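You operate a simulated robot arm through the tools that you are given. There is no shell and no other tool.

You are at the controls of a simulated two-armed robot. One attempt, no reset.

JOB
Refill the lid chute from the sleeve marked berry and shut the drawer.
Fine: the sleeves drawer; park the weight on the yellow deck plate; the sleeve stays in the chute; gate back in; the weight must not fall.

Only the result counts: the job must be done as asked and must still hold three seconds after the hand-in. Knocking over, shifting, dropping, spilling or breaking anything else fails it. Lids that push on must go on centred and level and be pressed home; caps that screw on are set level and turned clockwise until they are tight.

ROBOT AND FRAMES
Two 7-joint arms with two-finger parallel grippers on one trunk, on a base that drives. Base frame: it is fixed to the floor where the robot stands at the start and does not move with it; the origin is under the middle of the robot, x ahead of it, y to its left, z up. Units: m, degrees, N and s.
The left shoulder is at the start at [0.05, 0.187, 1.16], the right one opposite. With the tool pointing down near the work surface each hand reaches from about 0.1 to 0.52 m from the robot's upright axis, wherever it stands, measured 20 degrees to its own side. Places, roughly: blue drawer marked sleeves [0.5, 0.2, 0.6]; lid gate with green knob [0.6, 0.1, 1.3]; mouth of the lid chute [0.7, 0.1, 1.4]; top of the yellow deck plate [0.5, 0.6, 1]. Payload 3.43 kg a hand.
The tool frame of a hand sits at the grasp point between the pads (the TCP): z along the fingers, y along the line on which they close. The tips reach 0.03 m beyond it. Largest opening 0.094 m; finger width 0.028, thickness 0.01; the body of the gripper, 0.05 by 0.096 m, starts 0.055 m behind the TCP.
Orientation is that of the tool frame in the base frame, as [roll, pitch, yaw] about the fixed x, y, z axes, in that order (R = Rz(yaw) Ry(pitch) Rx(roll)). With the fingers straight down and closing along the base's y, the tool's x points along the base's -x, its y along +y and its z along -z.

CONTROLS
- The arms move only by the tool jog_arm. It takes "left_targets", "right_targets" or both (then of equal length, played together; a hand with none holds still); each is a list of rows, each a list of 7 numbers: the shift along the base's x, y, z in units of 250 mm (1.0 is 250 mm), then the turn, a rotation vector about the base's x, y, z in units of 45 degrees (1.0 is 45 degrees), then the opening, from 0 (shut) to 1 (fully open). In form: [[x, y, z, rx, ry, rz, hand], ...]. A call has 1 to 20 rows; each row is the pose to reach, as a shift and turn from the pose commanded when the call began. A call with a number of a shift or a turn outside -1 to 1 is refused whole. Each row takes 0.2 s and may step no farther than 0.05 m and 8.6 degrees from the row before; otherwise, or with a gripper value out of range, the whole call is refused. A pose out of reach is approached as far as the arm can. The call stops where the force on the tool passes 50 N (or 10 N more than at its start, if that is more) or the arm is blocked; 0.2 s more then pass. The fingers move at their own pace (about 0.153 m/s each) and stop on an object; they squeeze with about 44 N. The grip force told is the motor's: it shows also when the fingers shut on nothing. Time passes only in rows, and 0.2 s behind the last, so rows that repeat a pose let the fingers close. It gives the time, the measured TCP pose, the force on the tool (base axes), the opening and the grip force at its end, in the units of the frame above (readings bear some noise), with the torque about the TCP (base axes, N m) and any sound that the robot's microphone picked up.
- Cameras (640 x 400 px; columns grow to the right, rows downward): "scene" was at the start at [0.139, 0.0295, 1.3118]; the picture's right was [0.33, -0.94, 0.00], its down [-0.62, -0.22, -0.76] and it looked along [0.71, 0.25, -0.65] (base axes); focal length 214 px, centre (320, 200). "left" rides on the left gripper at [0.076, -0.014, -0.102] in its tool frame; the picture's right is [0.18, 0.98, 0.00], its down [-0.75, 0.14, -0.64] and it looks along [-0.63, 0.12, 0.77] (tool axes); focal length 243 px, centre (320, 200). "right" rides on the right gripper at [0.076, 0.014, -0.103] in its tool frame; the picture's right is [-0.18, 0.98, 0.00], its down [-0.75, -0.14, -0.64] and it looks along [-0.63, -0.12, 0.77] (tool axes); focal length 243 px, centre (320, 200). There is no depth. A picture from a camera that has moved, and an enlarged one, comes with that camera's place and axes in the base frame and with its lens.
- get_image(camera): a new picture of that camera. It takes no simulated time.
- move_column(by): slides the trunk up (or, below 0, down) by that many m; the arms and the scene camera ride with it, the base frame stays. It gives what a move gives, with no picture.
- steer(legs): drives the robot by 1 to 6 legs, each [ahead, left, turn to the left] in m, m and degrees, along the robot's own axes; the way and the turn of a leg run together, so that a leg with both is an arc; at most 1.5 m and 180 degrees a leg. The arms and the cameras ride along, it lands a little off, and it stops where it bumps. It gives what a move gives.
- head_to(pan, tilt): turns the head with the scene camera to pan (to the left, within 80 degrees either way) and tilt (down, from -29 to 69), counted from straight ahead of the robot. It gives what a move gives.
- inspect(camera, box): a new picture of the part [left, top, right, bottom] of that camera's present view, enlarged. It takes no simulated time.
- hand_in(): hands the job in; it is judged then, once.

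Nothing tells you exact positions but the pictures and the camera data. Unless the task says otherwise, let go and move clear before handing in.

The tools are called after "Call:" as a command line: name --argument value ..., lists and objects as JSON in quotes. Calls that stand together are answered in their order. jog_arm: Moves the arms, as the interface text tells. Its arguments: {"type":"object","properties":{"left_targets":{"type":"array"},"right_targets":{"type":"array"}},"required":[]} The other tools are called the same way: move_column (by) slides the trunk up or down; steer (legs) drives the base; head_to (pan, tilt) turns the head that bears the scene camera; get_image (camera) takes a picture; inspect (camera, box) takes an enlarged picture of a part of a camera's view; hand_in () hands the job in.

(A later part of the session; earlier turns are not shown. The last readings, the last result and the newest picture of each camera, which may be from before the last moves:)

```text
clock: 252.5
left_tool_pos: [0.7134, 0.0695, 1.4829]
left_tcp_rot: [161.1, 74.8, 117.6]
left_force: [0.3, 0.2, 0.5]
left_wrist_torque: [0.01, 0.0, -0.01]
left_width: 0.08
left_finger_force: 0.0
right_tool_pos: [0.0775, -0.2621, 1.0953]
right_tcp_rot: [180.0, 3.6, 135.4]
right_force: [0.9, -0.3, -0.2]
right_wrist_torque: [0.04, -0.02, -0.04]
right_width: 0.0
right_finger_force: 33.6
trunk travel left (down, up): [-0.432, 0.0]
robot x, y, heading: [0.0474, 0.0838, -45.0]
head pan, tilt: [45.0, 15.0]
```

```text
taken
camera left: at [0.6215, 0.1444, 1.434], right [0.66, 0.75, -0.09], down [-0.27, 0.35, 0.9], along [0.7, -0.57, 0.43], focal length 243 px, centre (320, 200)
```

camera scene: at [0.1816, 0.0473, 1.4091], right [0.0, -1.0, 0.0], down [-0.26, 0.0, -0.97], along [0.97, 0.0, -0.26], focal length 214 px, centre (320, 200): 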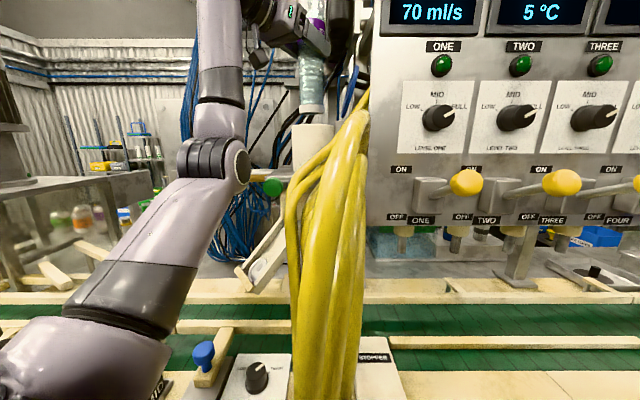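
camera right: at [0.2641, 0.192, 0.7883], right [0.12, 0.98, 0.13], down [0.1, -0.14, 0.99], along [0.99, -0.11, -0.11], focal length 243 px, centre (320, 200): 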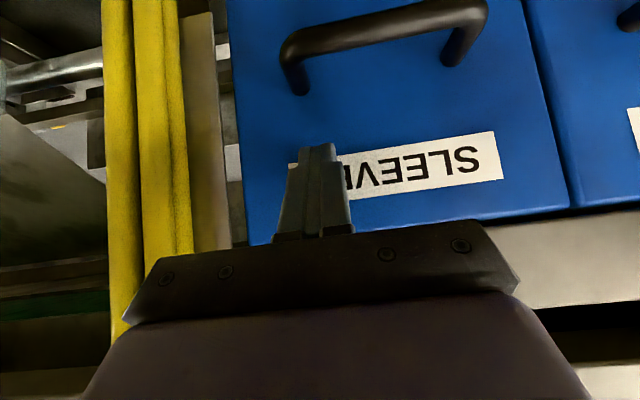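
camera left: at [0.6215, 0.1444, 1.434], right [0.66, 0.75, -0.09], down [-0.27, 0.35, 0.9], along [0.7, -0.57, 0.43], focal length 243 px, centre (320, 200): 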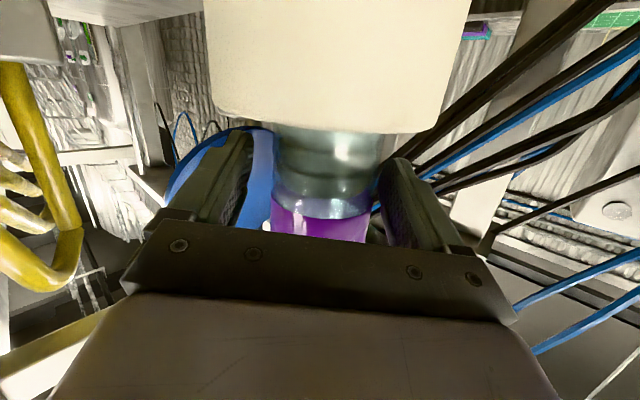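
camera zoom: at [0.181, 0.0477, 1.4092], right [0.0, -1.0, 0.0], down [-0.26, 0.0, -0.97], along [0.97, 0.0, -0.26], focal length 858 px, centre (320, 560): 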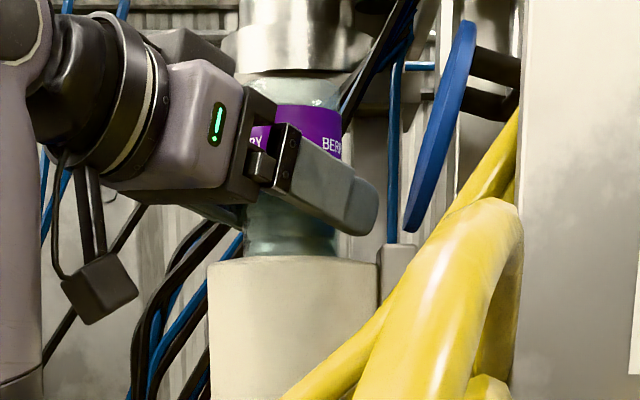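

The sleeve stays standing in the chute. I'll retreat straight back along the tool axis.

Call:
jog_arm --left_targets '[[-0.057, 0.053, 0.02, 0, 0, 0, 0.85], [-0.114, 0.105, 0.04, 0, 0, 0, 0.85], [-0.2, 0.185, 0.07, 0, 0, 0, 0.85], [-0.29, 0.27, 0.1, 0, 0, 0, 0.85]]'

Call:
get_image --camera "scene"

Call:
inspect --camera "scene" --box '[220, 40, 400, 220]'

Call:
get_image --camera "left"

```text
clock: 253.5
left_tool_pos: [0.639, 0.1384, 1.5068]
left_tcp_rot: [161.1, 74.7, 117.6]
left_force: [-0.4, -0.1, 0.5]
left_wrist_torque: [0.02, -0.01, 0.02]
left_width: 0.0798
left_finger_force: 0.0
right_tool_pos: [0.0765, -0.2621, 1.0946]
right_tcp_rot: [179.8, 3.5, 135.4]
right_force: [-0.6, -0.5, 0.0]
right_wrist_torque: [-0.03, 0.02, -0.03]
right_width: 0.0
right_finger_force: 33.3
trunk travel left (down, up): [-0.432, 0.0]
robot x, y, heading: [0.0468, 0.0869, -45.0]
head pan, tilt: [45.0, 15.0]
```

```text
taken
camera scene: at [0.1805, 0.0484, 1.4092], right [0.0, -1.0, 0.0], down [-0.26, 0.0, -0.97], along [0.97, 0.0, -0.26], focal length 214 px, centre (320, 200)
```

scene: 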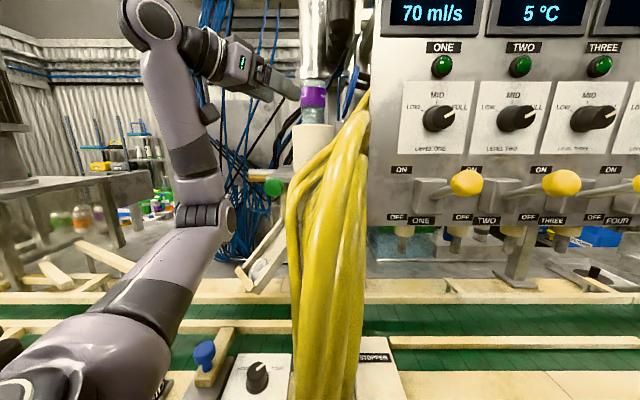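

```text
2.22 times, centred on (310, 130) of scene
camera zoom: at [0.1805, 0.0484, 1.4092], right [0.0, -1.0, 0.0], down [-0.26, 0.0, -0.97], along [0.97, 0.0, -0.26], focal length 477 px, centre (342, 356)
```

zoom: 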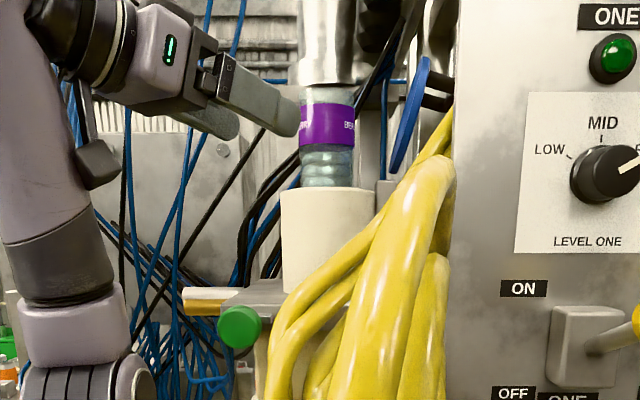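

```text
taken
camera left: at [0.5481, 0.2134, 1.4576], right [0.66, 0.75, -0.09], down [-0.27, 0.35, 0.9], along [0.7, -0.57, 0.43], focal length 243 px, centre (320, 200)
```

left: 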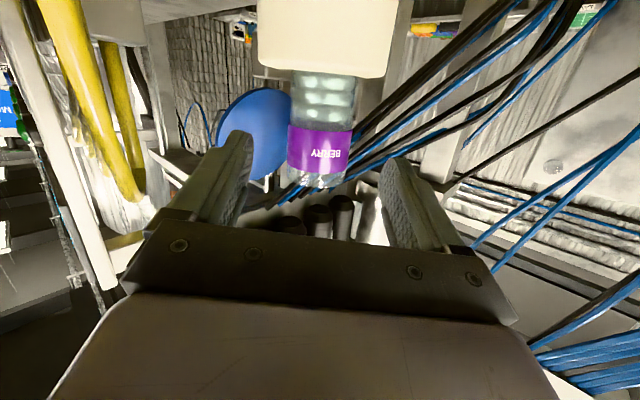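

The sleeve stands upright in the chute by itself. Next is the gate: the hand must grip the green knob with vertically closing fingers. I'll retreat to open space, turn to heading 0 and reorient.

Call:
jog_arm --left_targets '[[-0.14, 0.08, 0.04, 0, 0, 0, 0.85], [-0.28, 0.16, 0.08, 0, 0, 0, 0.85], [-0.42, 0.24, 0.12, 0, 0, 0, 0.85], [-0.56, 0.32, 0.16, 0, 0, 0, 0.85], [-0.7, 0.4, 0.2, 0, 0, 0, 0.85]]'

Call:
steer --legs '[[-0.2, -0.22, 0], [0, 0, 45]]'

Call:
head_to --pan 15 --tilt 15

Call:
get_image --camera "scene"

Call:
inspect --camera "scene" --box '[240, 60, 400, 220]'

```text
clock: 254.7
left_tool_pos: [0.4662, 0.2354, 1.5592]
left_tcp_rot: [161.2, 74.8, 117.6]
left_force: [-0.4, -1.5, -0.1]
left_wrist_torque: [0.01, 0.02, 0.01]
left_width: 0.0798
left_finger_force: 0.0
left hand out of reach, approached as far as the arm can: row 5
right_tool_pos: [0.0754, -0.2632, 1.094]
right_tcp_rot: [179.9, 3.6, 135.3]
right_force: [0.0, 0.8, -0.1]
right_wrist_torque: [0.02, -0.03, 0.02]
right_width: 0.0
right_finger_force: 33.0
trunk travel left (down, up): [-0.432, 0.0]
robot x, y, heading: [0.0474, 0.0865, -45.1]
head pan, tilt: [45.0, 15.0]
```

```text
clock: 259.3
left_tool_pos: [-0.0592, 0.4785, 1.5585]
left_tcp_rot: [161.0, 74.9, 162.2]
left_force: [0.0, 0.5, -0.4]
left_wrist_torque: [0.0, 0.03, 0.0]
left_width: 0.0798
left_finger_force: 0.1
right_tool_pos: [0.0168, -0.1485, 1.0935]
right_tcp_rot: [179.9, 3.6, -179.8]
right_force: [-0.6, 0.6, 0.3]
right_wrist_torque: [0.0, 0.06, -0.02]
right_width: 0.0001
right_finger_force: 33.0
trunk travel left (down, up): [-0.432, 0.0]
robot x, y, heading: [-0.2505, 0.0773, -0.4]
head pan, tilt: [45.0, 15.0]
```

```text
clock: 260.2
left_tool_pos: [-0.0606, 0.4789, 1.5588]
left_tcp_rot: [161.0, 74.9, 162.2]
left_force: [0.3, 0.5, 0.6]
left_wrist_torque: [0.02, -0.04, 0.01]
left_width: 0.0798
left_finger_force: 0.0
right_tool_pos: [0.0163, -0.1493, 1.0943]
right_tcp_rot: [179.9, 3.5, -179.8]
right_force: [0.4, 0.7, 0.1]
right_wrist_torque: [0.0, 0.0, 0.01]
right_width: 0.0002
right_finger_force: 33.3
trunk travel left (down, up): [-0.432, 0.0]
robot x, y, heading: [-0.2541, 0.0781, -0.1]
head pan, tilt: [15.0, 15.0]
```

```text
taken
camera scene: at [-0.1038, 0.1022, 1.4092], right [0.26, -0.97, 0.0], down [-0.25, -0.07, -0.97], along [0.93, 0.25, -0.26], focal length 214 px, centre (320, 200)
```

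scene: 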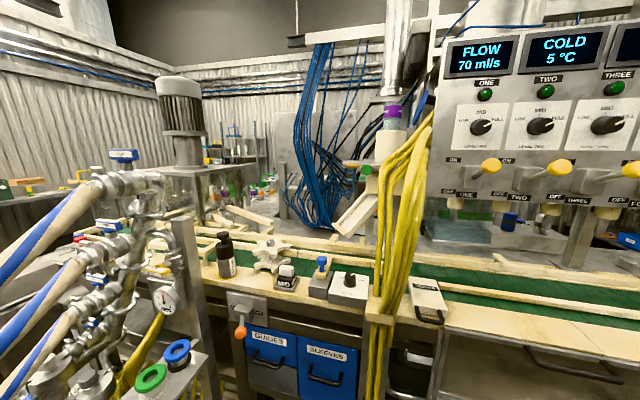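

```text
2.50 times, centred on (320, 140) of scene
camera zoom: at [-0.1038, 0.1022, 1.4092], right [0.26, -0.97, 0.0], down [-0.25, -0.07, -0.97], along [0.93, 0.25, -0.26], focal length 536 px, centre (320, 350)
```

zoom: 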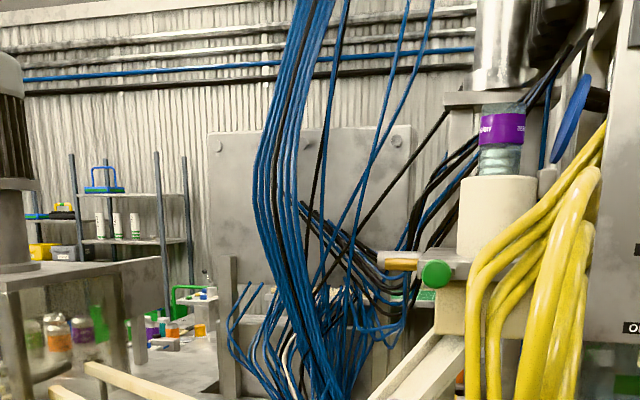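

Call:
inspect --camera "scene" --box '[330, 130, 430, 230]'

```text
4.00 times, centred on (380, 180) of scene
camera zoom: at [-0.1038, 0.1022, 1.4092], right [0.26, -0.97, 0.0], down [-0.25, -0.07, -0.97], along [0.93, 0.25, -0.26], focal length 858 px, centre (80, 280)
```

zoom: 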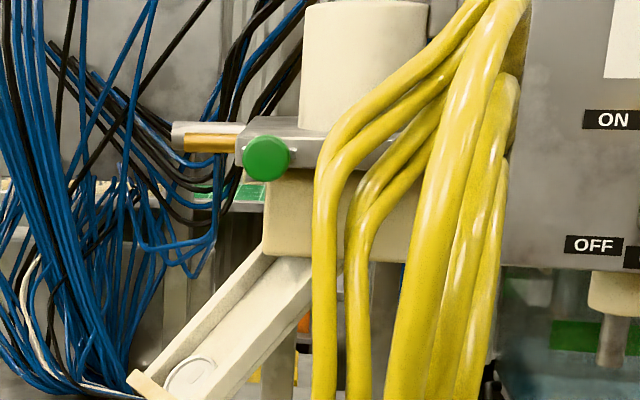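

The gate knob is at about [0.58, 0.133, 1.327] and slides toward the robot. I'll roll the left hand so its fingers close vertically.

Call:
jog_arm --left_targets '[[0.08, -0.06, -0.04, 0.153, -0.046, -0.052, 0.6], [0.16, -0.12, -0.08, 0.306, -0.093, -0.104, 0.6], [0.24, -0.18, -0.12, 0.459, -0.139, -0.157, 0.6], [0.32, -0.24, -0.16, 0.611, -0.185, -0.209, 0.6], [0.4, -0.3, -0.2, 0.764, -0.232, -0.261, 0.6], [0.48, -0.36, -0.24, 0.917, -0.278, -0.313, 0.6]]'

Call:
jog_arm --left_targets '[[0.05, -0.04, -0.04, 0.153, -0.046, -0.052, 0.6], [0.1, -0.08, -0.08, 0.306, -0.093, -0.104, 0.6], [0.15, -0.12, -0.12, 0.459, -0.139, -0.157, 0.6], [0.2, -0.16, -0.16, 0.611, -0.185, -0.209, 0.6], [0.25, -0.2, -0.2, 0.764, -0.232, -0.261, 0.6], [0.3, -0.24, -0.24, 0.917, -0.278, -0.313, 0.6]]'

Call:
get_image --camera "left"

Call:
get_image --camera "scene"

```text
clock: 261.6
left_tool_pos: [0.0625, 0.3891, 1.4991]
left_tcp_rot: [93.9, 42.8, 86.2]
left_force: [0.4, -0.5, -0.5]
left_wrist_torque: [0.03, -0.01, 0.01]
left_width: 0.0561
left_finger_force: 0.0
right_tool_pos: [0.0157, -0.1484, 1.0935]
right_tcp_rot: [179.9, 3.6, -179.8]
right_force: [0.4, -0.2, 0.2]
right_wrist_torque: [0.01, 0.0, -0.01]
right_width: 0.0
right_finger_force: 32.4
trunk travel left (down, up): [-0.432, 0.0]
robot x, y, heading: [-0.2506, 0.0749, 0.0]
head pan, tilt: [15.0, 15.0]
```

```text
clock: 263.1
left_tool_pos: [0.1344, 0.3281, 1.4392]
left_tcp_rot: [89.9, -0.1, 69.9]
left_force: [0.5, -0.1, -0.3]
left_wrist_torque: [-0.01, 0.01, 0.01]
left_width: 0.0565
left_finger_force: 0.0
right_tool_pos: [0.0165, -0.1486, 1.0932]
right_tcp_rot: [180.0, 3.6, -179.8]
right_force: [-0.3, 0.4, 0.0]
right_wrist_torque: [0.02, 0.04, 0.01]
right_width: 0.0
right_finger_force: 33.2
trunk travel left (down, up): [-0.432, 0.0]
robot x, y, heading: [-0.2563, 0.0722, 0.1]
head pan, tilt: [15.0, 15.0]
```

```text
taken
camera left: at [0.0654, 0.4354, 1.4246], right [0.06, 0.17, 0.98], down [-0.86, -0.49, 0.14], along [0.5, -0.86, 0.12], focal length 243 px, centre (320, 200)
```

left: 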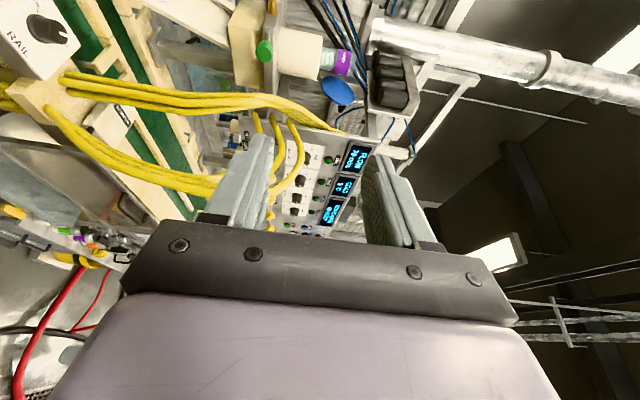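

```text
taken
camera scene: at [-0.1035, 0.1021, 1.4092], right [0.26, -0.97, 0.0], down [-0.25, -0.07, -0.97], along [0.93, 0.25, -0.26], focal length 214 px, centre (320, 200)
```

scene: 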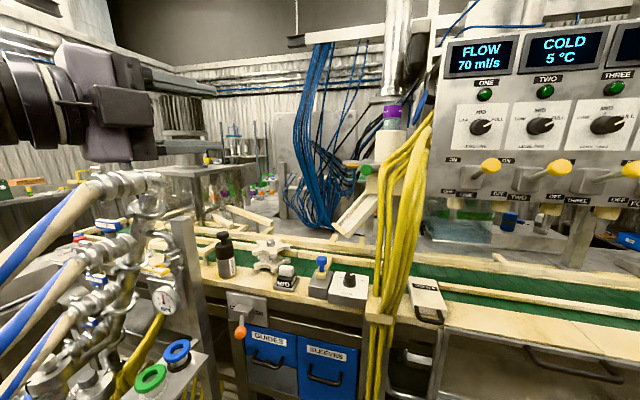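

Call:
jog_arm --left_targets '[[0.06, -0.05, -0.1, 0, 0, 0, 0.6], [0.12, -0.1, -0.2, 0, 0, 0, 0.6], [0.18, -0.15, -0.3, 0, 0, 0, 0.6], [0.24, -0.2, -0.4, 0, 0, 0, 0.6], [0.24, -0.22, -0.45, 0, 0, 0, 0.6]]'

Call:
steer --legs '[[0.15, -0.07, 0]]'

Call:
get_image --camera "scene"

Call:
get_image --camera "left"

```text
clock: 264.2
left_tool_pos: [0.1958, 0.2748, 1.3255]
left_tcp_rot: [90.0, 0.0, 70.0]
left_force: [-0.1, 0.8, 0.2]
left_wrist_torque: [-0.02, -0.01, -0.03]
left_width: 0.0564
left_finger_force: 0.1
right_tool_pos: [0.0161, -0.1491, 1.0941]
right_tcp_rot: [179.9, 3.6, -179.9]
right_force: [0.0, 0.1, 0.0]
right_wrist_torque: [-0.01, 0.03, 0.01]
right_width: 0.0
right_finger_force: 32.8
trunk travel left (down, up): [-0.432, 0.0]
robot x, y, heading: [-0.2525, 0.0755, 0.3]
head pan, tilt: [15.0, 15.0]
```

```text
clock: 265.7
left_tool_pos: [0.3487, 0.2049, 1.3251]
left_tcp_rot: [89.9, 0.0, 70.1]
left_force: [0.1, -0.3, -0.6]
left_wrist_torque: [-0.02, 0.04, -0.01]
left_width: 0.0562
left_finger_force: 0.1
right_tool_pos: [0.1682, -0.2192, 1.0938]
right_tcp_rot: [179.8, 3.4, -179.8]
right_force: [-1.0, -0.1, 0.2]
right_wrist_torque: [0.05, -0.02, -0.03]
right_width: 0.0002
right_finger_force: 33.0
trunk travel left (down, up): [-0.432, 0.0]
robot x, y, heading: [-0.1, 0.0075, -0.2]
head pan, tilt: [15.0, 15.0]
```

```text
taken
camera scene: at [0.0484, 0.0322, 1.4091], right [0.26, -0.97, 0.0], down [-0.25, -0.07, -0.97], along [0.93, 0.25, -0.26], focal length 214 px, centre (320, 200)
```

scene: 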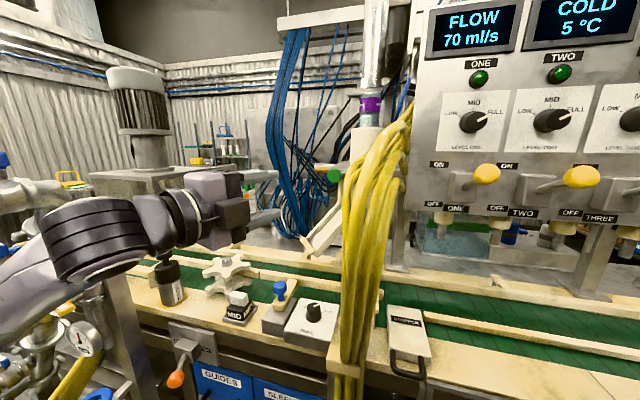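

```text
taken
camera left: at [0.2794, 0.3123, 1.3107], right [0.06, 0.17, 0.98], down [-0.86, -0.49, 0.14], along [0.5, -0.86, 0.12], focal length 243 px, centre (320, 200)
```

left: 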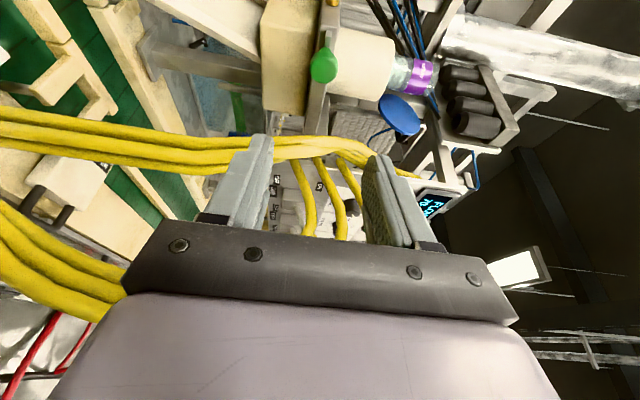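

Call:
steer --legs '[[0.11, 0, 0]]'

Call:
get_image --camera "left"

Call:
get_image --camera "scene"

```text
clock: 266.9
left_tool_pos: [0.4563, 0.2048, 1.3259]
left_tcp_rot: [90.0, 0.0, 69.9]
left_force: [0.0, 0.0, 0.2]
left_wrist_torque: [-0.01, -0.03, -0.03]
left_width: 0.0563
left_finger_force: 0.0
right_tool_pos: [0.2746, -0.2187, 1.0923]
right_tcp_rot: [179.8, 3.5, -179.8]
right_force: [-0.5, -0.7, -0.4]
right_wrist_torque: [-0.04, 0.0, -0.02]
right_width: 0.0
right_finger_force: 33.1
trunk travel left (down, up): [-0.432, 0.0]
robot x, y, heading: [0.0054, 0.0026, -0.3]
head pan, tilt: [15.0, 15.0]
```

```text
taken
camera left: at [0.3874, 0.312, 1.3104], right [0.06, 0.17, 0.98], down [-0.86, -0.49, 0.14], along [0.5, -0.86, 0.12], focal length 243 px, centre (320, 200)
```

left: 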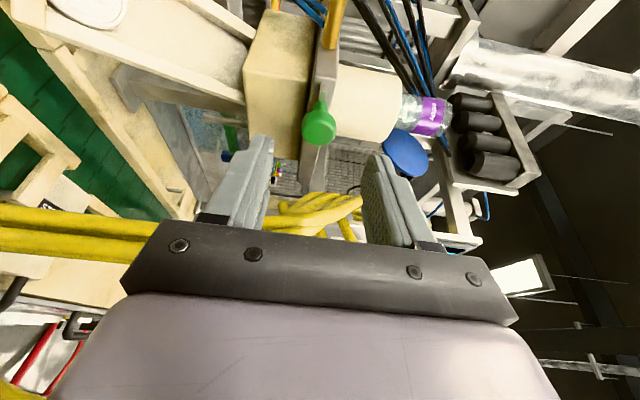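

```text
taken
camera scene: at [0.1563, 0.0322, 1.409], right [0.26, -0.97, 0.0], down [-0.25, -0.07, -0.97], along [0.93, 0.25, -0.26], focal length 214 px, centre (320, 200)
```

scene: 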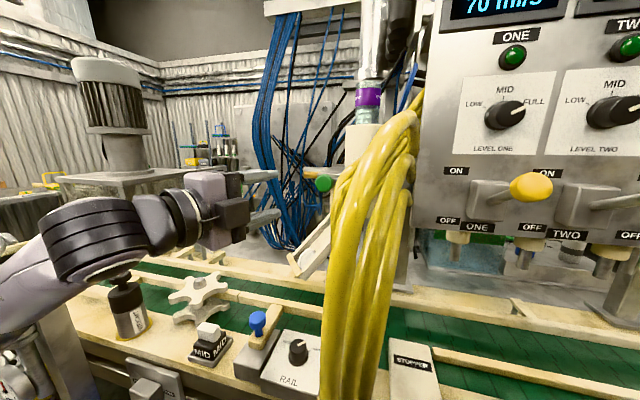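

Call:
inspect --camera "left" --box '[240, 30, 440, 180]'

```text
2.67 times, centred on (340, 105) of left
camera zoom: at [0.3874, 0.312, 1.3104], right [0.06, 0.17, 0.98], down [-0.86, -0.49, 0.14], along [0.5, -0.86, 0.12], focal length 647 px, centre (267, 453)
```

zoom: 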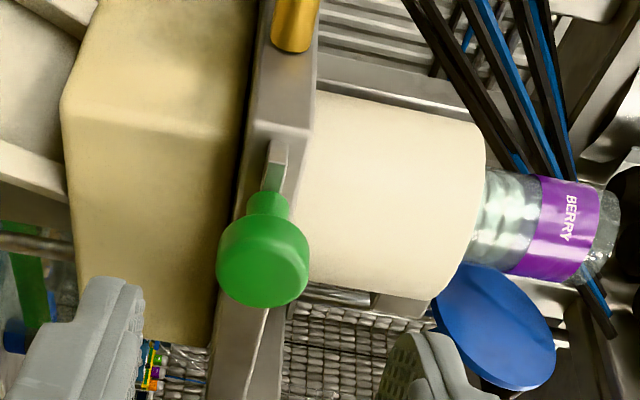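

The gate is a blade with a green capped knob at about [0.576, 0.136, 1.3275], and the berry sleeve stands in the tube above it. I'll bring the fingers around the cap (above and below).

Call:
jog_arm --left_targets '[[0.08, -0.12, 0.006, 0, 0, 0, 0.6], [0.22, -0.18, 0.006, 0, 0, 0, 0.6], [0.34, -0.225, 0.006, 0, 0, 0, 0.6]]'

Call:
get_image --camera "left"

Call:
inspect --camera "scene" --box '[220, 100, 420, 260]'

```text
clock: 267.7
left_tool_pos: [0.5428, 0.1477, 1.3286]
left_tcp_rot: [89.9, -0.1, 69.8]
left_force: [0.6, 0.1, -1.7]
left_wrist_torque: [-0.02, 0.01, 0.01]
left_width: 0.0565
left_finger_force: 0.1
right_tool_pos: [0.2762, -0.2187, 1.0928]
right_tcp_rot: [179.9, 3.5, -179.9]
right_force: [0.0, 0.0, 0.2]
right_wrist_torque: [0.01, 0.02, 0.01]
right_width: 0.0
right_finger_force: 33.7
trunk travel left (down, up): [-0.432, 0.0]
robot x, y, heading: [0.0052, 0.0088, -0.1]
head pan, tilt: [15.0, 15.0]
```

```text
taken
camera left: at [0.4728, 0.2549, 1.313], right [0.06, 0.17, 0.98], down [-0.86, -0.49, 0.14], along [0.5, -0.86, 0.12], focal length 243 px, centre (320, 200)
```

left: 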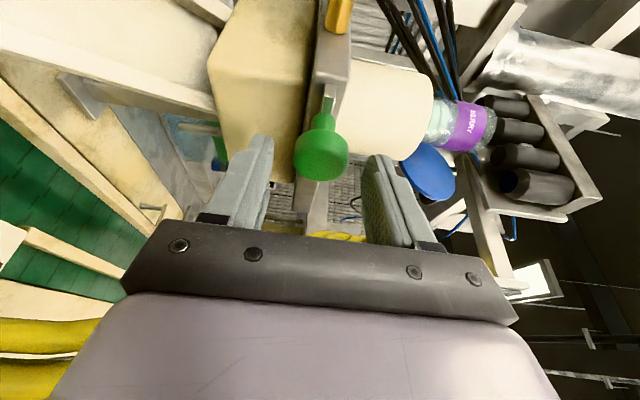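

```text
2.50 times, centred on (320, 180) of scene
camera zoom: at [0.1557, 0.0317, 1.4091], right [0.26, -0.97, 0.0], down [-0.25, -0.07, -0.97], along [0.93, 0.25, -0.26], focal length 536 px, centre (320, 250)
```

zoom: 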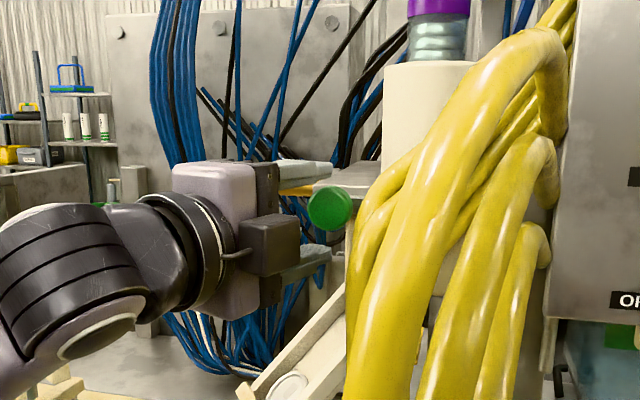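

Call:
jog_arm --left_targets '[[0.05, -0.018, -0.002, 0, 0, 0, 0.6], [0.105, -0.037, -0.004, 0, 0, 0, 0.6]]'

Call:
get_image --camera "left"

Call:
inspect --camera "scene" --box '[260, 130, 380, 230]'

```text
clock: 268.3
left_tool_pos: [0.5688, 0.1403, 1.3272]
left_tcp_rot: [89.8, 0.0, 69.8]
left_force: [0.4, -0.5, 0.6]
left_wrist_torque: [0.02, 0.0, 0.0]
left_width: 0.0565
left_finger_force: 0.1
right_tool_pos: [0.2743, -0.218, 1.0952]
right_tcp_rot: [179.9, 3.7, -179.8]
right_force: [-0.2, 0.6, 0.9]
right_wrist_torque: [-0.01, -0.01, 0.01]
right_width: 0.0002
right_finger_force: 33.0
trunk travel left (down, up): [-0.432, 0.0]
robot x, y, heading: [0.002, 0.0079, -0.1]
head pan, tilt: [15.0, 15.0]
```

```text
taken
camera left: at [0.498, 0.2467, 1.3123], right [0.06, 0.17, 0.98], down [-0.86, -0.49, 0.14], along [0.5, -0.86, 0.12], focal length 243 px, centre (320, 200)
```

left: 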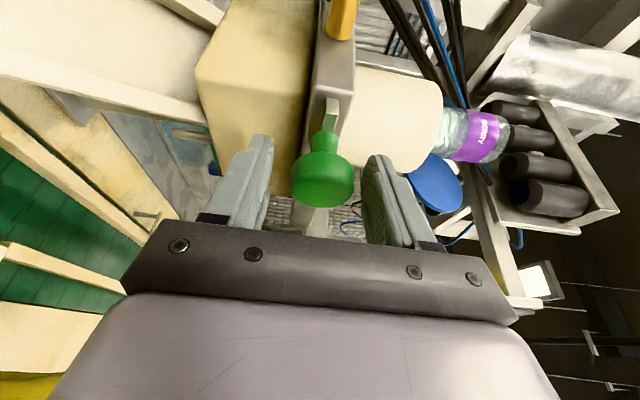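

```text
4.00 times, centred on (320, 180) of scene
camera zoom: at [0.1553, 0.0322, 1.4092], right [0.26, -0.97, 0.0], down [-0.25, -0.07, -0.97], along [0.93, 0.25, -0.26], focal length 858 px, centre (320, 280)
```

zoom: 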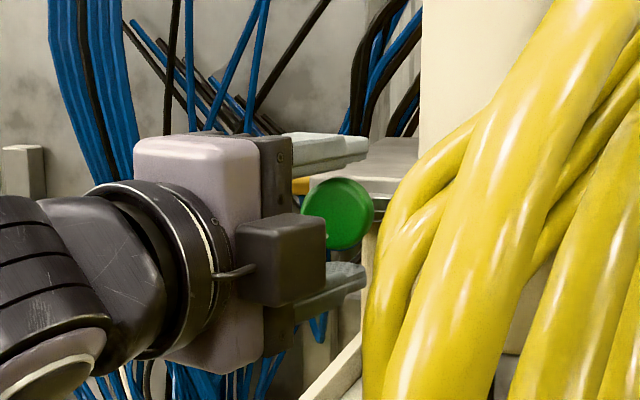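

The cap is between the fingers. Closing on it.

Call:
jog_arm --left_targets '[[0, 0, 0, 0, 0, 0, 0.3], [0, 0, 0, 0, 0, 0, 0], [0, 0, 0, 0, 0, 0, 0], [0, 0, 0, 0, 0, 0, 0]]'

Call:
get_image --camera "left"

```text
clock: 269.3
left_tool_pos: [0.5647, 0.1401, 1.3275]
left_tcp_rot: [89.7, 0.0, 69.9]
left_force: [1.2, -1.2, 8.2]
left_wrist_torque: [-0.11, -0.13, -0.09]
left_width: 0.0349
left_finger_force: 45.2
right_tool_pos: [0.2766, -0.219, 1.0934]
right_tcp_rot: [179.9, 3.6, -179.9]
right_force: [-0.1, 0.0, 0.5]
right_wrist_torque: [0.01, 0.01, -0.02]
right_width: 0.0
right_finger_force: 32.4
trunk travel left (down, up): [-0.432, 0.0]
robot x, y, heading: [0.0073, 0.0083, 0.1]
head pan, tilt: [15.0, 15.0]
```

```text
taken
camera left: at [0.497, 0.2467, 1.3136], right [0.06, 0.17, 0.98], down [-0.86, -0.49, 0.14], along [0.5, -0.86, 0.12], focal length 243 px, centre (320, 200)
```

left: 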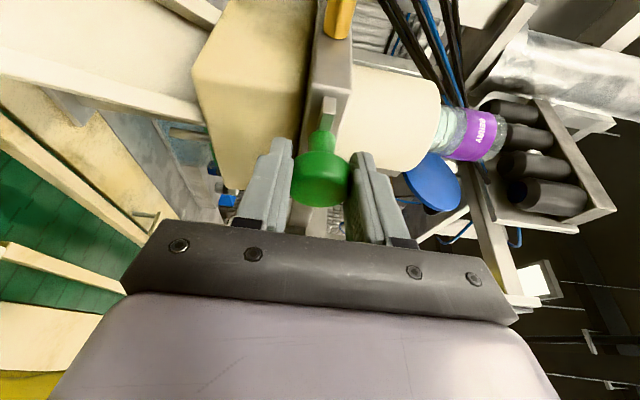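

Call:
jog_arm --left_targets '[[-0.03, 0, -0.008, 0, 0, 0, 0], [-0.06, 0, -0.008, 0, 0, 0, 0], [-0.1, 0, -0.008, 0, 0, 0, 0]]'

Call:
get_image --camera "left"

```text
clock: 270.1
left_tool_pos: [0.539, 0.1408, 1.3283]
left_tcp_rot: [89.3, 0.0, 70.0]
left_force: [-0.7, -1.5, 23.6]
left_wrist_torque: [-0.11, -0.27, 0.26]
left_width: 0.0348
left_finger_force: 44.4
right_tool_pos: [0.2727, -0.2195, 1.0941]
right_tcp_rot: [179.8, 3.7, -179.8]
right_force: [-0.6, -0.2, -0.5]
right_wrist_torque: [0.0, 0.03, 0.0]
right_width: 0.0001
right_finger_force: 32.7
trunk travel left (down, up): [-0.432, 0.0]
robot x, y, heading: [0.0031, 0.0028, -0.1]
head pan, tilt: [15.0, 15.0]
```

```text
taken
camera left: at [0.4693, 0.2468, 1.3129], right [0.05, 0.18, 0.98], down [-0.86, -0.49, 0.13], along [0.5, -0.86, 0.13], focal length 243 px, centre (320, 200)
```

left: 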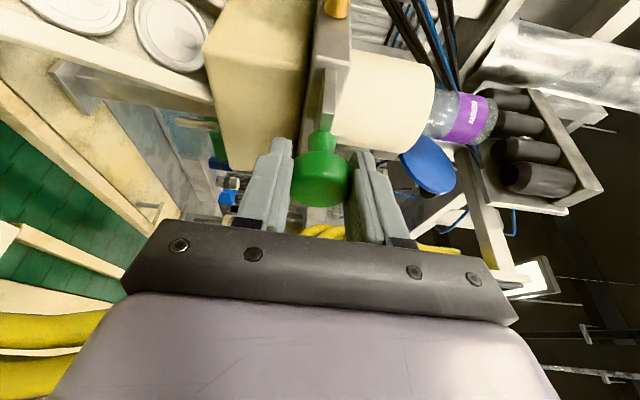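

The gate is sliding out, and lids have appeared on the track while the sleeve is emptying. I'll pull it a bit further out so everything drops.

Call:
jog_arm --left_targets '[[0, 0, 0.01, 0, 0, 0, 0], [-0.04, 0, 0.014, 0, 0, 0, 0], [-0.08, 0, 0.014, 0, 0, 0, 0], [-0.12, 0, 0.014, 0, 0, 0, 0], [-0.16, 0, 0.014, 0, 0, 0, 0]]'

Call:
get_image --camera "left"

Call:
inspect --camera "scene" --box '[240, 60, 420, 260]'

```text
clock: 271.0
left_tool_pos: [0.5251, 0.1395, 1.3287]
left_tcp_rot: [89.7, 0.2, 70.5]
left_force: [20.6, -7.4, 7.5]
left_wrist_torque: [0.09, 0.17, -0.19]
left_width: 0.0349
left_finger_force: 44.6
right_tool_pos: [0.2773, -0.2195, 1.0918]
right_tcp_rot: [179.8, 3.5, -179.9]
right_force: [0.0, 0.2, -0.1]
right_wrist_torque: [0.01, 0.01, 0.0]
right_width: 0.0001
right_finger_force: 33.2
trunk travel left (down, up): [-0.432, 0.0]
robot x, y, heading: [0.0058, 0.0089, -0.4]
head pan, tilt: [15.0, 15.0]
stopped in row 4 (left hand): the force on the tool passed its limit at 54 N (the readings are from after the stop); the commanded pose is now the measured one
```

```text
taken
camera left: at [0.4558, 0.2459, 1.3132], right [0.06, 0.18, 0.98], down [-0.86, -0.5, 0.14], along [0.51, -0.85, 0.12], focal length 243 px, centre (320, 200)
```

left: 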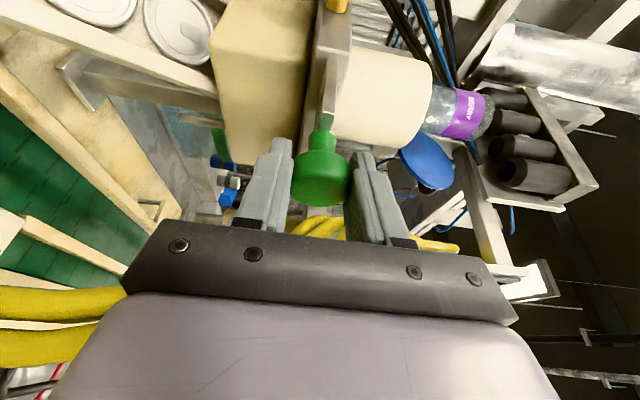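

```text
2.00 times, centred on (330, 160) of scene
camera zoom: at [0.1596, 0.0299, 1.4084], right [0.25, -0.97, 0.0], down [-0.25, -0.06, -0.97], along [0.93, 0.25, -0.26], focal length 429 px, centre (300, 280)
```

zoom: 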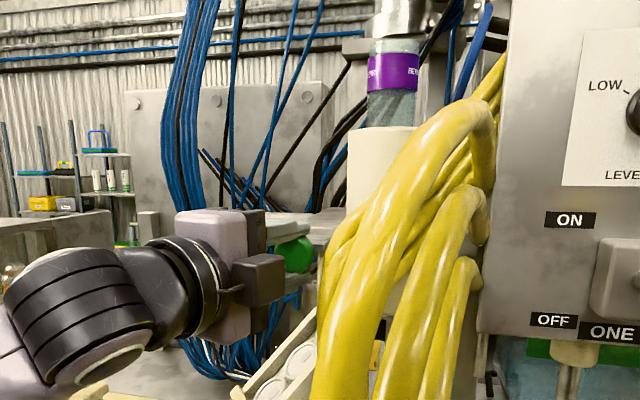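

The gate reached its outward stop and the sleeve looks empty. I'll let things settle for a moment and inspect before pushing the gate back.

Call:
jog_arm --left_targets '[[0.006, 0, 0, 0, 0, 0, 0], [0.006, 0, 0, 0, 0, 0, 0], [0.006, 0, 0, 0, 0, 0, 0], [0.006, 0, 0, 0, 0, 0, 0], [0.006, 0, 0, 0, 0, 0, 0]]'

Call:
inspect --camera "left" --box '[20, 0, 220, 120]'

Call:
inspect --camera "left" --box '[280, 30, 520, 200]'

```text
clock: 272.2
left_tool_pos: [0.5264, 0.1395, 1.3276]
left_tcp_rot: [89.7, 0.2, 70.5]
left_force: [17.9, -9.1, 0.2]
left_wrist_torque: [0.0, 0.03, 0.02]
left_width: 0.0349
left_finger_force: 44.5
right_tool_pos: [0.2784, -0.2205, 1.0935]
right_tcp_rot: [179.9, 3.5, 180.0]
right_force: [0.2, -0.1, -0.6]
right_wrist_torque: [0.0, 0.02, 0.04]
right_width: 0.0
right_finger_force: 33.2
trunk travel left (down, up): [-0.432, 0.0]
robot x, y, heading: [0.0065, 0.0076, -0.2]
head pan, tilt: [15.0, 15.0]
```

```text
3.20 times, centred on (120, 60) of left
camera zoom: at [0.4559, 0.2461, 1.3134], right [0.06, 0.18, 0.98], down [-0.86, -0.49, 0.14], along [0.51, -0.85, 0.12], focal length 776 px, centre (960, 648)
```

zoom: 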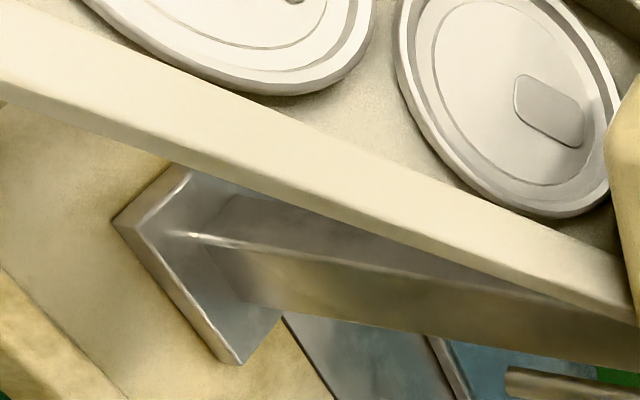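

```text
2.35 times, centred on (400, 115) of left
camera zoom: at [0.4559, 0.2461, 1.3134], right [0.06, 0.18, 0.98], down [-0.86, -0.49, 0.14], along [0.51, -0.85, 0.12], focal length 571 px, centre (132, 400)
```

zoom: 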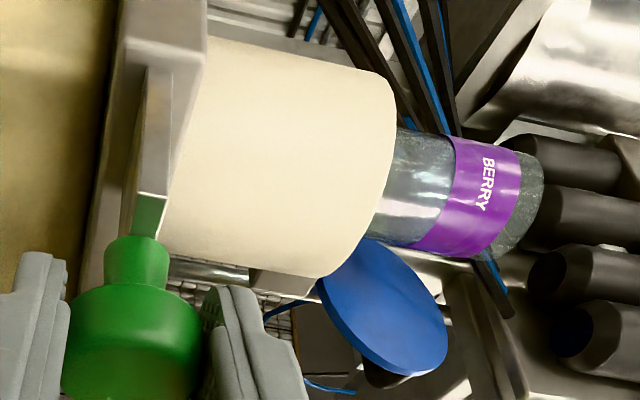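

Lids are on the track and the sleeve is empty. Now pushing the gate back in.

Call:
jog_arm --left_targets '[[0.03, 0, 0, 0, 0, 0, 0], [0.06, 0, 0, 0, 0, 0, 0], [0.09, 0, 0, 0, 0, 0, 0], [0.12, 0, 0, 0, 0, 0, 0], [0.14, 0, 0, 0, 0, 0, 0], [0.16, 0, 0, 0, 0, 0, 0], [0.175, 0, 0, 0, 0, 0, 0], [0.19, 0, 0, 0, 0, 0, 0], [0.205, 0, 0, 0, 0, 0, 0]]'

Call:
get_image --camera "left"

```text
clock: 274.2
left_tool_pos: [0.5678, 0.1398, 1.3305]
left_tcp_rot: [89.9, 0.1, 70.0]
left_force: [-20.5, 5.7, -5.1]
left_wrist_torque: [0.02, 0.01, 0.32]
left_width: 0.0346
left_finger_force: 45.1
right_tool_pos: [0.2724, -0.2182, 1.0947]
right_tcp_rot: [179.9, 3.9, -179.7]
right_force: [0.5, -0.3, -0.4]
right_wrist_torque: [0.02, -0.02, -0.05]
right_width: 0.0002
right_finger_force: 32.7
trunk travel left (down, up): [-0.432, 0.0]
robot x, y, heading: [0.0046, 0.0081, -0.3]
head pan, tilt: [15.0, 15.0]
stopped in row 9 (left hand): the force on the tool passed its limit at 51 N (the readings are from after the stop); the commanded pose is now the measured one
```

```text
taken
camera left: at [0.498, 0.2468, 1.3139], right [0.06, 0.18, 0.98], down [-0.86, -0.49, 0.14], along [0.5, -0.86, 0.12], focal length 243 px, centre (320, 200)
```

left: 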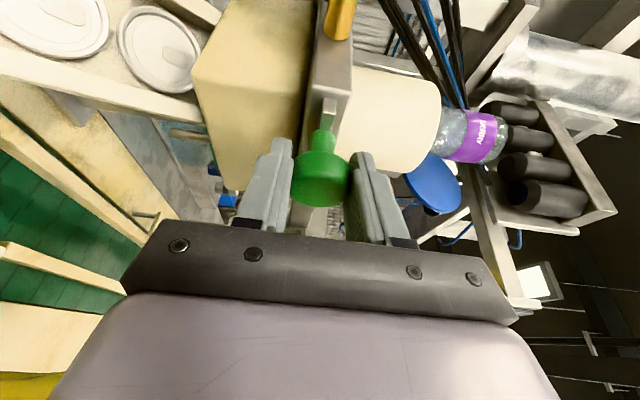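

The gate is back in at its stop. Releasing the knob and backing off along the tool axis.

Call:
jog_arm --left_targets '[[0, 0, 0, 0, 0, 0, 0.4], [0, 0, 0, 0, 0, 0, 0.6], [0, 0, 0, 0, 0, 0, 0.6], [-0.07, 0.026, 0, 0, 0, 0, 0.6], [-0.18, 0.07, 0, 0, 0, 0, 0.6], [-0.32, 0.12, 0, 0, 0, 0, 0.6]]'

Call:
get_image --camera "left"

Call:
inspect --camera "left" --box '[240, 30, 480, 200]'

```text
clock: 275.6
left_tool_pos: [0.489, 0.1695, 1.3239]
left_tcp_rot: [89.9, 0.2, 70.1]
left_force: [-0.1, -0.3, 0.2]
left_wrist_torque: [0.01, 0.0, 0.02]
left_width: 0.0566
left_finger_force: 0.1
right_tool_pos: [0.2749, -0.2186, 1.0944]
right_tcp_rot: [179.9, 3.6, -179.8]
right_force: [0.3, -0.8, 0.5]
right_wrist_torque: [-0.01, -0.03, 0.01]
right_width: 0.0004
right_finger_force: 32.8
trunk travel left (down, up): [-0.432, 0.0]
robot x, y, heading: [0.0023, 0.0082, -0.2]
head pan, tilt: [15.0, 15.0]
```

```text
taken
camera left: at [0.4194, 0.2759, 1.3093], right [0.06, 0.18, 0.98], down [-0.86, -0.49, 0.14], along [0.51, -0.85, 0.12], focal length 243 px, centre (320, 200)
```

left: 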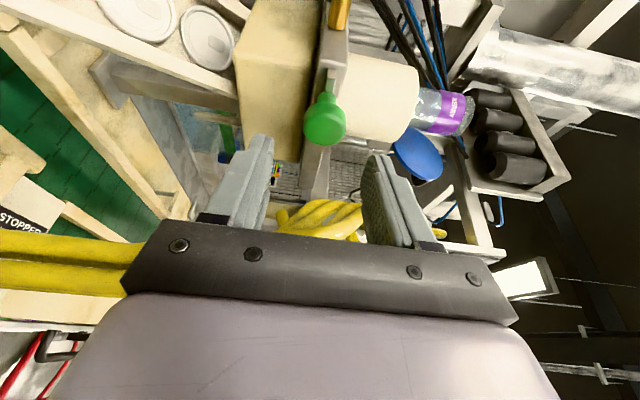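

```text
2.35 times, centred on (360, 115) of left
camera zoom: at [0.4194, 0.2759, 1.3093], right [0.06, 0.18, 0.98], down [-0.86, -0.49, 0.14], along [0.51, -0.85, 0.12], focal length 571 px, centre (226, 400)
```

zoom: 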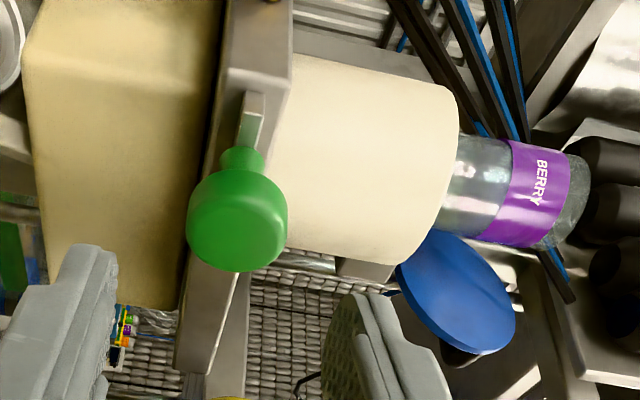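

The knob is back at its original place and the sleeve stands upright. I'll back the robot away and verify everything: drawer, weight, gate, sleeve and the display.

Call:
jog_arm --left_targets '[[-0.16, 0.06, 0.02, 0, 0, 0, 0.6], [-0.32, 0.12, 0.04, 0, 0, 0, 0.6]]'

Call:
steer --legs '[[-0.35, 0, 0]]'

Call:
head_to --pan 10 --tilt 18

Call:
get_image --camera "scene"

Call:
inspect --camera "scene" --box '[240, 60, 420, 200]'

Call:
inspect --camera "scene" --box '[160, 190, 380, 340]'

```text
clock: 276.2
left_tool_pos: [0.4165, 0.1984, 1.3382]
left_tcp_rot: [90.1, 0.3, 70.1]
left_force: [-0.5, -0.8, 0.6]
left_wrist_torque: [0.0, 0.03, 0.0]
left_width: 0.0563
left_finger_force: 0.0
left hand out of reach, approached as far as the arm can: row 2
right_tool_pos: [0.2751, -0.2166, 1.0934]
right_tcp_rot: [179.9, 3.6, -179.8]
right_force: [0.5, 0.4, 0.4]
right_wrist_torque: [0.0, -0.01, 0.01]
right_width: 0.0
right_finger_force: 32.9
trunk travel left (down, up): [-0.432, 0.0]
robot x, y, heading: [0.0091, 0.0084, -0.0]
head pan, tilt: [15.0, 15.0]
```

```text
clock: 278.5
left_tool_pos: [0.0737, 0.2006, 1.3383]
left_tcp_rot: [90.0, 0.1, 70.1]
left_force: [0.0, -1.0, 0.4]
left_wrist_torque: [0.0, 0.0, -0.01]
left_width: 0.0564
left_finger_force: 0.1
right_tool_pos: [-0.067, -0.218, 1.0935]
right_tcp_rot: [179.9, 3.6, -179.6]
right_force: [0.1, 0.2, 0.0]
right_wrist_torque: [0.0, 0.0, 0.0]
right_width: 0.0
right_finger_force: 33.4
trunk travel left (down, up): [-0.432, 0.0]
robot x, y, heading: [-0.3364, 0.004, 0.1]
head pan, tilt: [15.0, 15.0]
```

```text
clock: 279.1
left_tool_pos: [0.0736, 0.2002, 1.3377]
left_tcp_rot: [90.1, 0.2, 70.2]
left_force: [-0.1, 0.2, 0.8]
left_wrist_torque: [0.0, 0.01, 0.02]
left_width: 0.0564
left_finger_force: 0.0
right_tool_pos: [-0.0664, -0.2161, 1.0943]
right_tcp_rot: [-179.9, 3.6, -179.4]
right_force: [0.1, 0.1, -0.3]
right_wrist_torque: [-0.01, 0.03, 0.01]
right_width: 0.0001
right_finger_force: 33.1
trunk travel left (down, up): [-0.432, 0.0]
robot x, y, heading: [-0.3382, 0.0076, 0.1]
head pan, tilt: [10.0, 18.0]
```

```text
taken
camera scene: at [-0.1857, 0.0251, 1.4043], right [0.18, -0.98, 0.0], down [-0.3, -0.05, -0.95], along [0.94, 0.17, -0.31], focal length 214 px, centre (320, 200)
```

scene: 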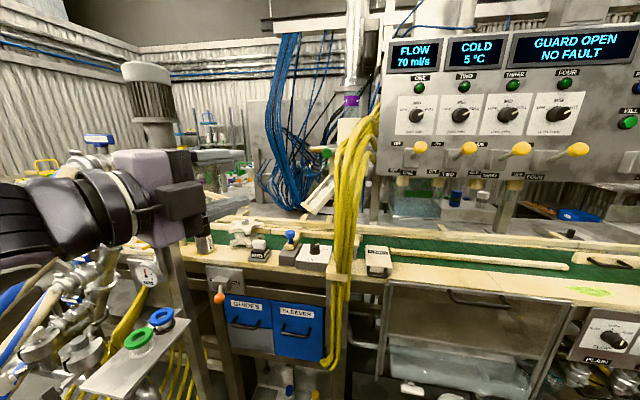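

```text
2.86 times, centred on (330, 130) of scene
camera zoom: at [-0.1857, 0.0251, 1.4043], right [0.18, -0.98, 0.0], down [-0.3, -0.05, -0.95], along [0.94, 0.17, -0.31], focal length 613 px, centre (291, 400)
```

zoom: 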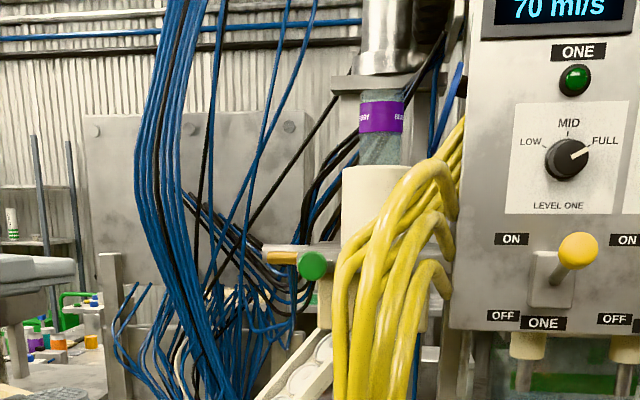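

```text
2.67 times, centred on (270, 265) of scene
camera zoom: at [-0.1857, 0.0251, 1.4043], right [0.18, -0.98, 0.0], down [-0.3, -0.05, -0.95], along [0.94, 0.17, -0.31], focal length 572 px, centre (453, 27)
```

zoom: 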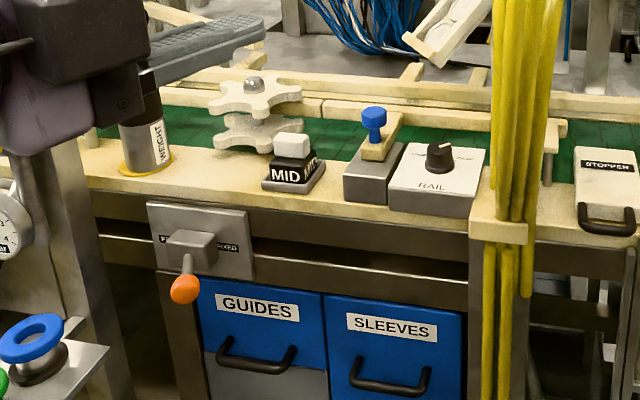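

The drawer is flush, the weight is upright on the yellow plate, the gate is in and the sleeve is in the chute. I'll check the status display, the drawer edge and the sleeve's uprightness more closely.

Call:
head_to --pan -32 --tilt 5

Call:
get_image --camera "scene"

Call:
get_image --camera "left"

```text
clock: 280.2
left_tool_pos: [0.0741, 0.2012, 1.338]
left_tcp_rot: [90.1, 0.2, 70.2]
left_force: [-0.1, -0.4, -0.2]
left_wrist_torque: [0.0, -0.04, -0.04]
left_width: 0.0563
left_finger_force: 0.1
right_tool_pos: [-0.0669, -0.216, 1.0938]
right_tcp_rot: [179.9, 3.6, -179.6]
right_force: [0.5, 1.2, -0.4]
right_wrist_torque: [-0.02, -0.04, 0.0]
right_width: 0.0
right_finger_force: 32.7
trunk travel left (down, up): [-0.432, 0.0]
robot x, y, heading: [-0.3387, 0.0081, 0.3]
head pan, tilt: [-32.0, 5.0]
```

```text
taken
camera scene: at [-0.1997, -0.0397, 1.4254], right [-0.53, -0.85, 0.0], down [-0.07, 0.05, -1.0], along [0.85, -0.53, -0.09], focal length 214 px, centre (320, 200)
```

scene: 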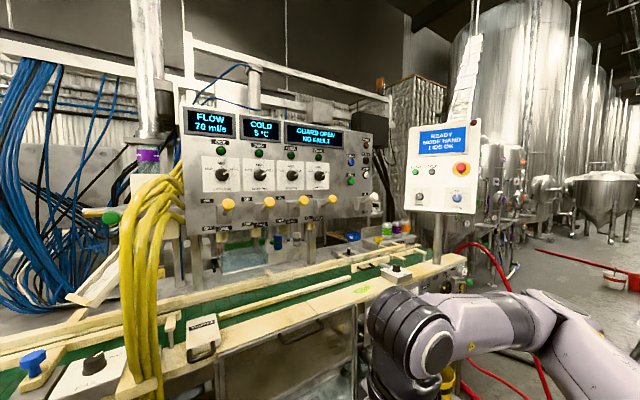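

```text
taken
camera left: at [0.0037, 0.3068, 1.3241], right [0.06, 0.17, 0.98], down [-0.86, -0.49, 0.14], along [0.51, -0.85, 0.12], focal length 243 px, centre (320, 200)
```

left: 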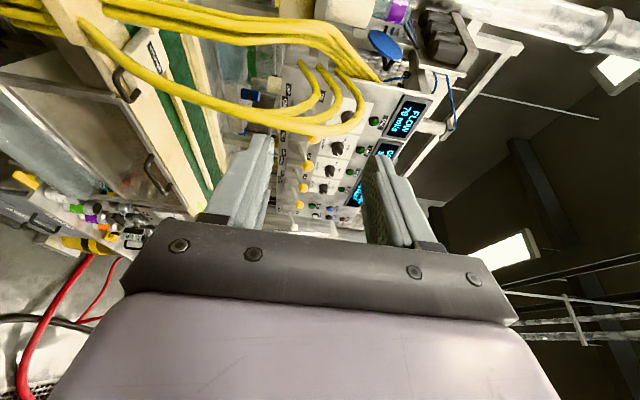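

Call:
inspect --camera "scene" --box '[400, 110, 500, 220]'

Call:
head_to --pan 15 --tilt 38

Call:
inspect --camera "scene" --box '[200, 140, 360, 260]'

```text
3.64 times, centred on (450, 165) of scene
camera zoom: at [-0.1997, -0.0397, 1.4254], right [-0.53, -0.85, 0.0], down [-0.07, 0.05, -1.0], along [0.85, -0.53, -0.09], focal length 780 px, centre (-153, 327)
```

zoom: 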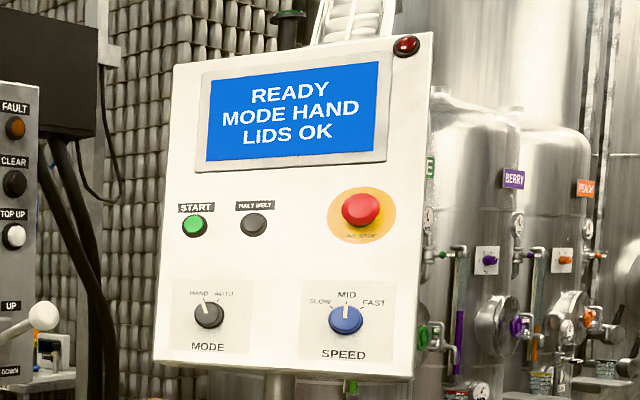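

```text
clock: 281.4
left_tool_pos: [0.0733, 0.1997, 1.3379]
left_tcp_rot: [90.2, 0.1, 70.2]
left_force: [-0.1, -0.5, -0.9]
left_wrist_torque: [0.0, 0.0, -0.01]
left_width: 0.0564
left_finger_force: 0.0
right_tool_pos: [-0.0674, -0.2167, 1.0946]
right_tcp_rot: [179.9, 3.6, -179.6]
right_force: [-0.3, -0.6, -0.3]
right_wrist_torque: [-0.01, -0.01, 0.0]
right_width: 0.0
right_finger_force: 32.8
trunk travel left (down, up): [-0.432, 0.0]
robot x, y, heading: [-0.3356, 0.0058, 0.1]
head pan, tilt: [15.0, 38.0]
```

```text
3.33 times, centred on (280, 200) of scene
camera zoom: at [-0.1943, 0.0311, 1.3727], right [0.26, -0.97, 0.0], down [-0.59, -0.16, -0.79], along [0.76, 0.2, -0.62], focal length 715 px, centre (453, 200)
```

zoom: 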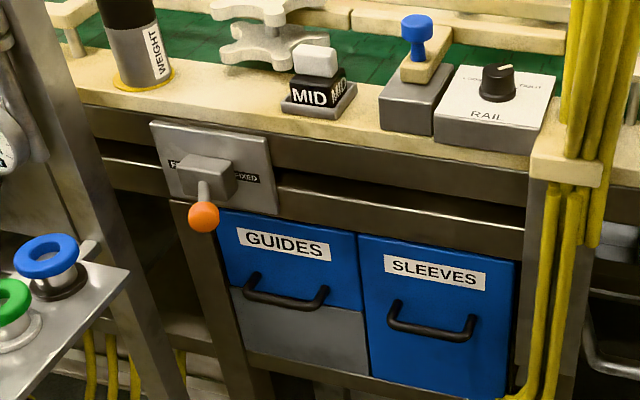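

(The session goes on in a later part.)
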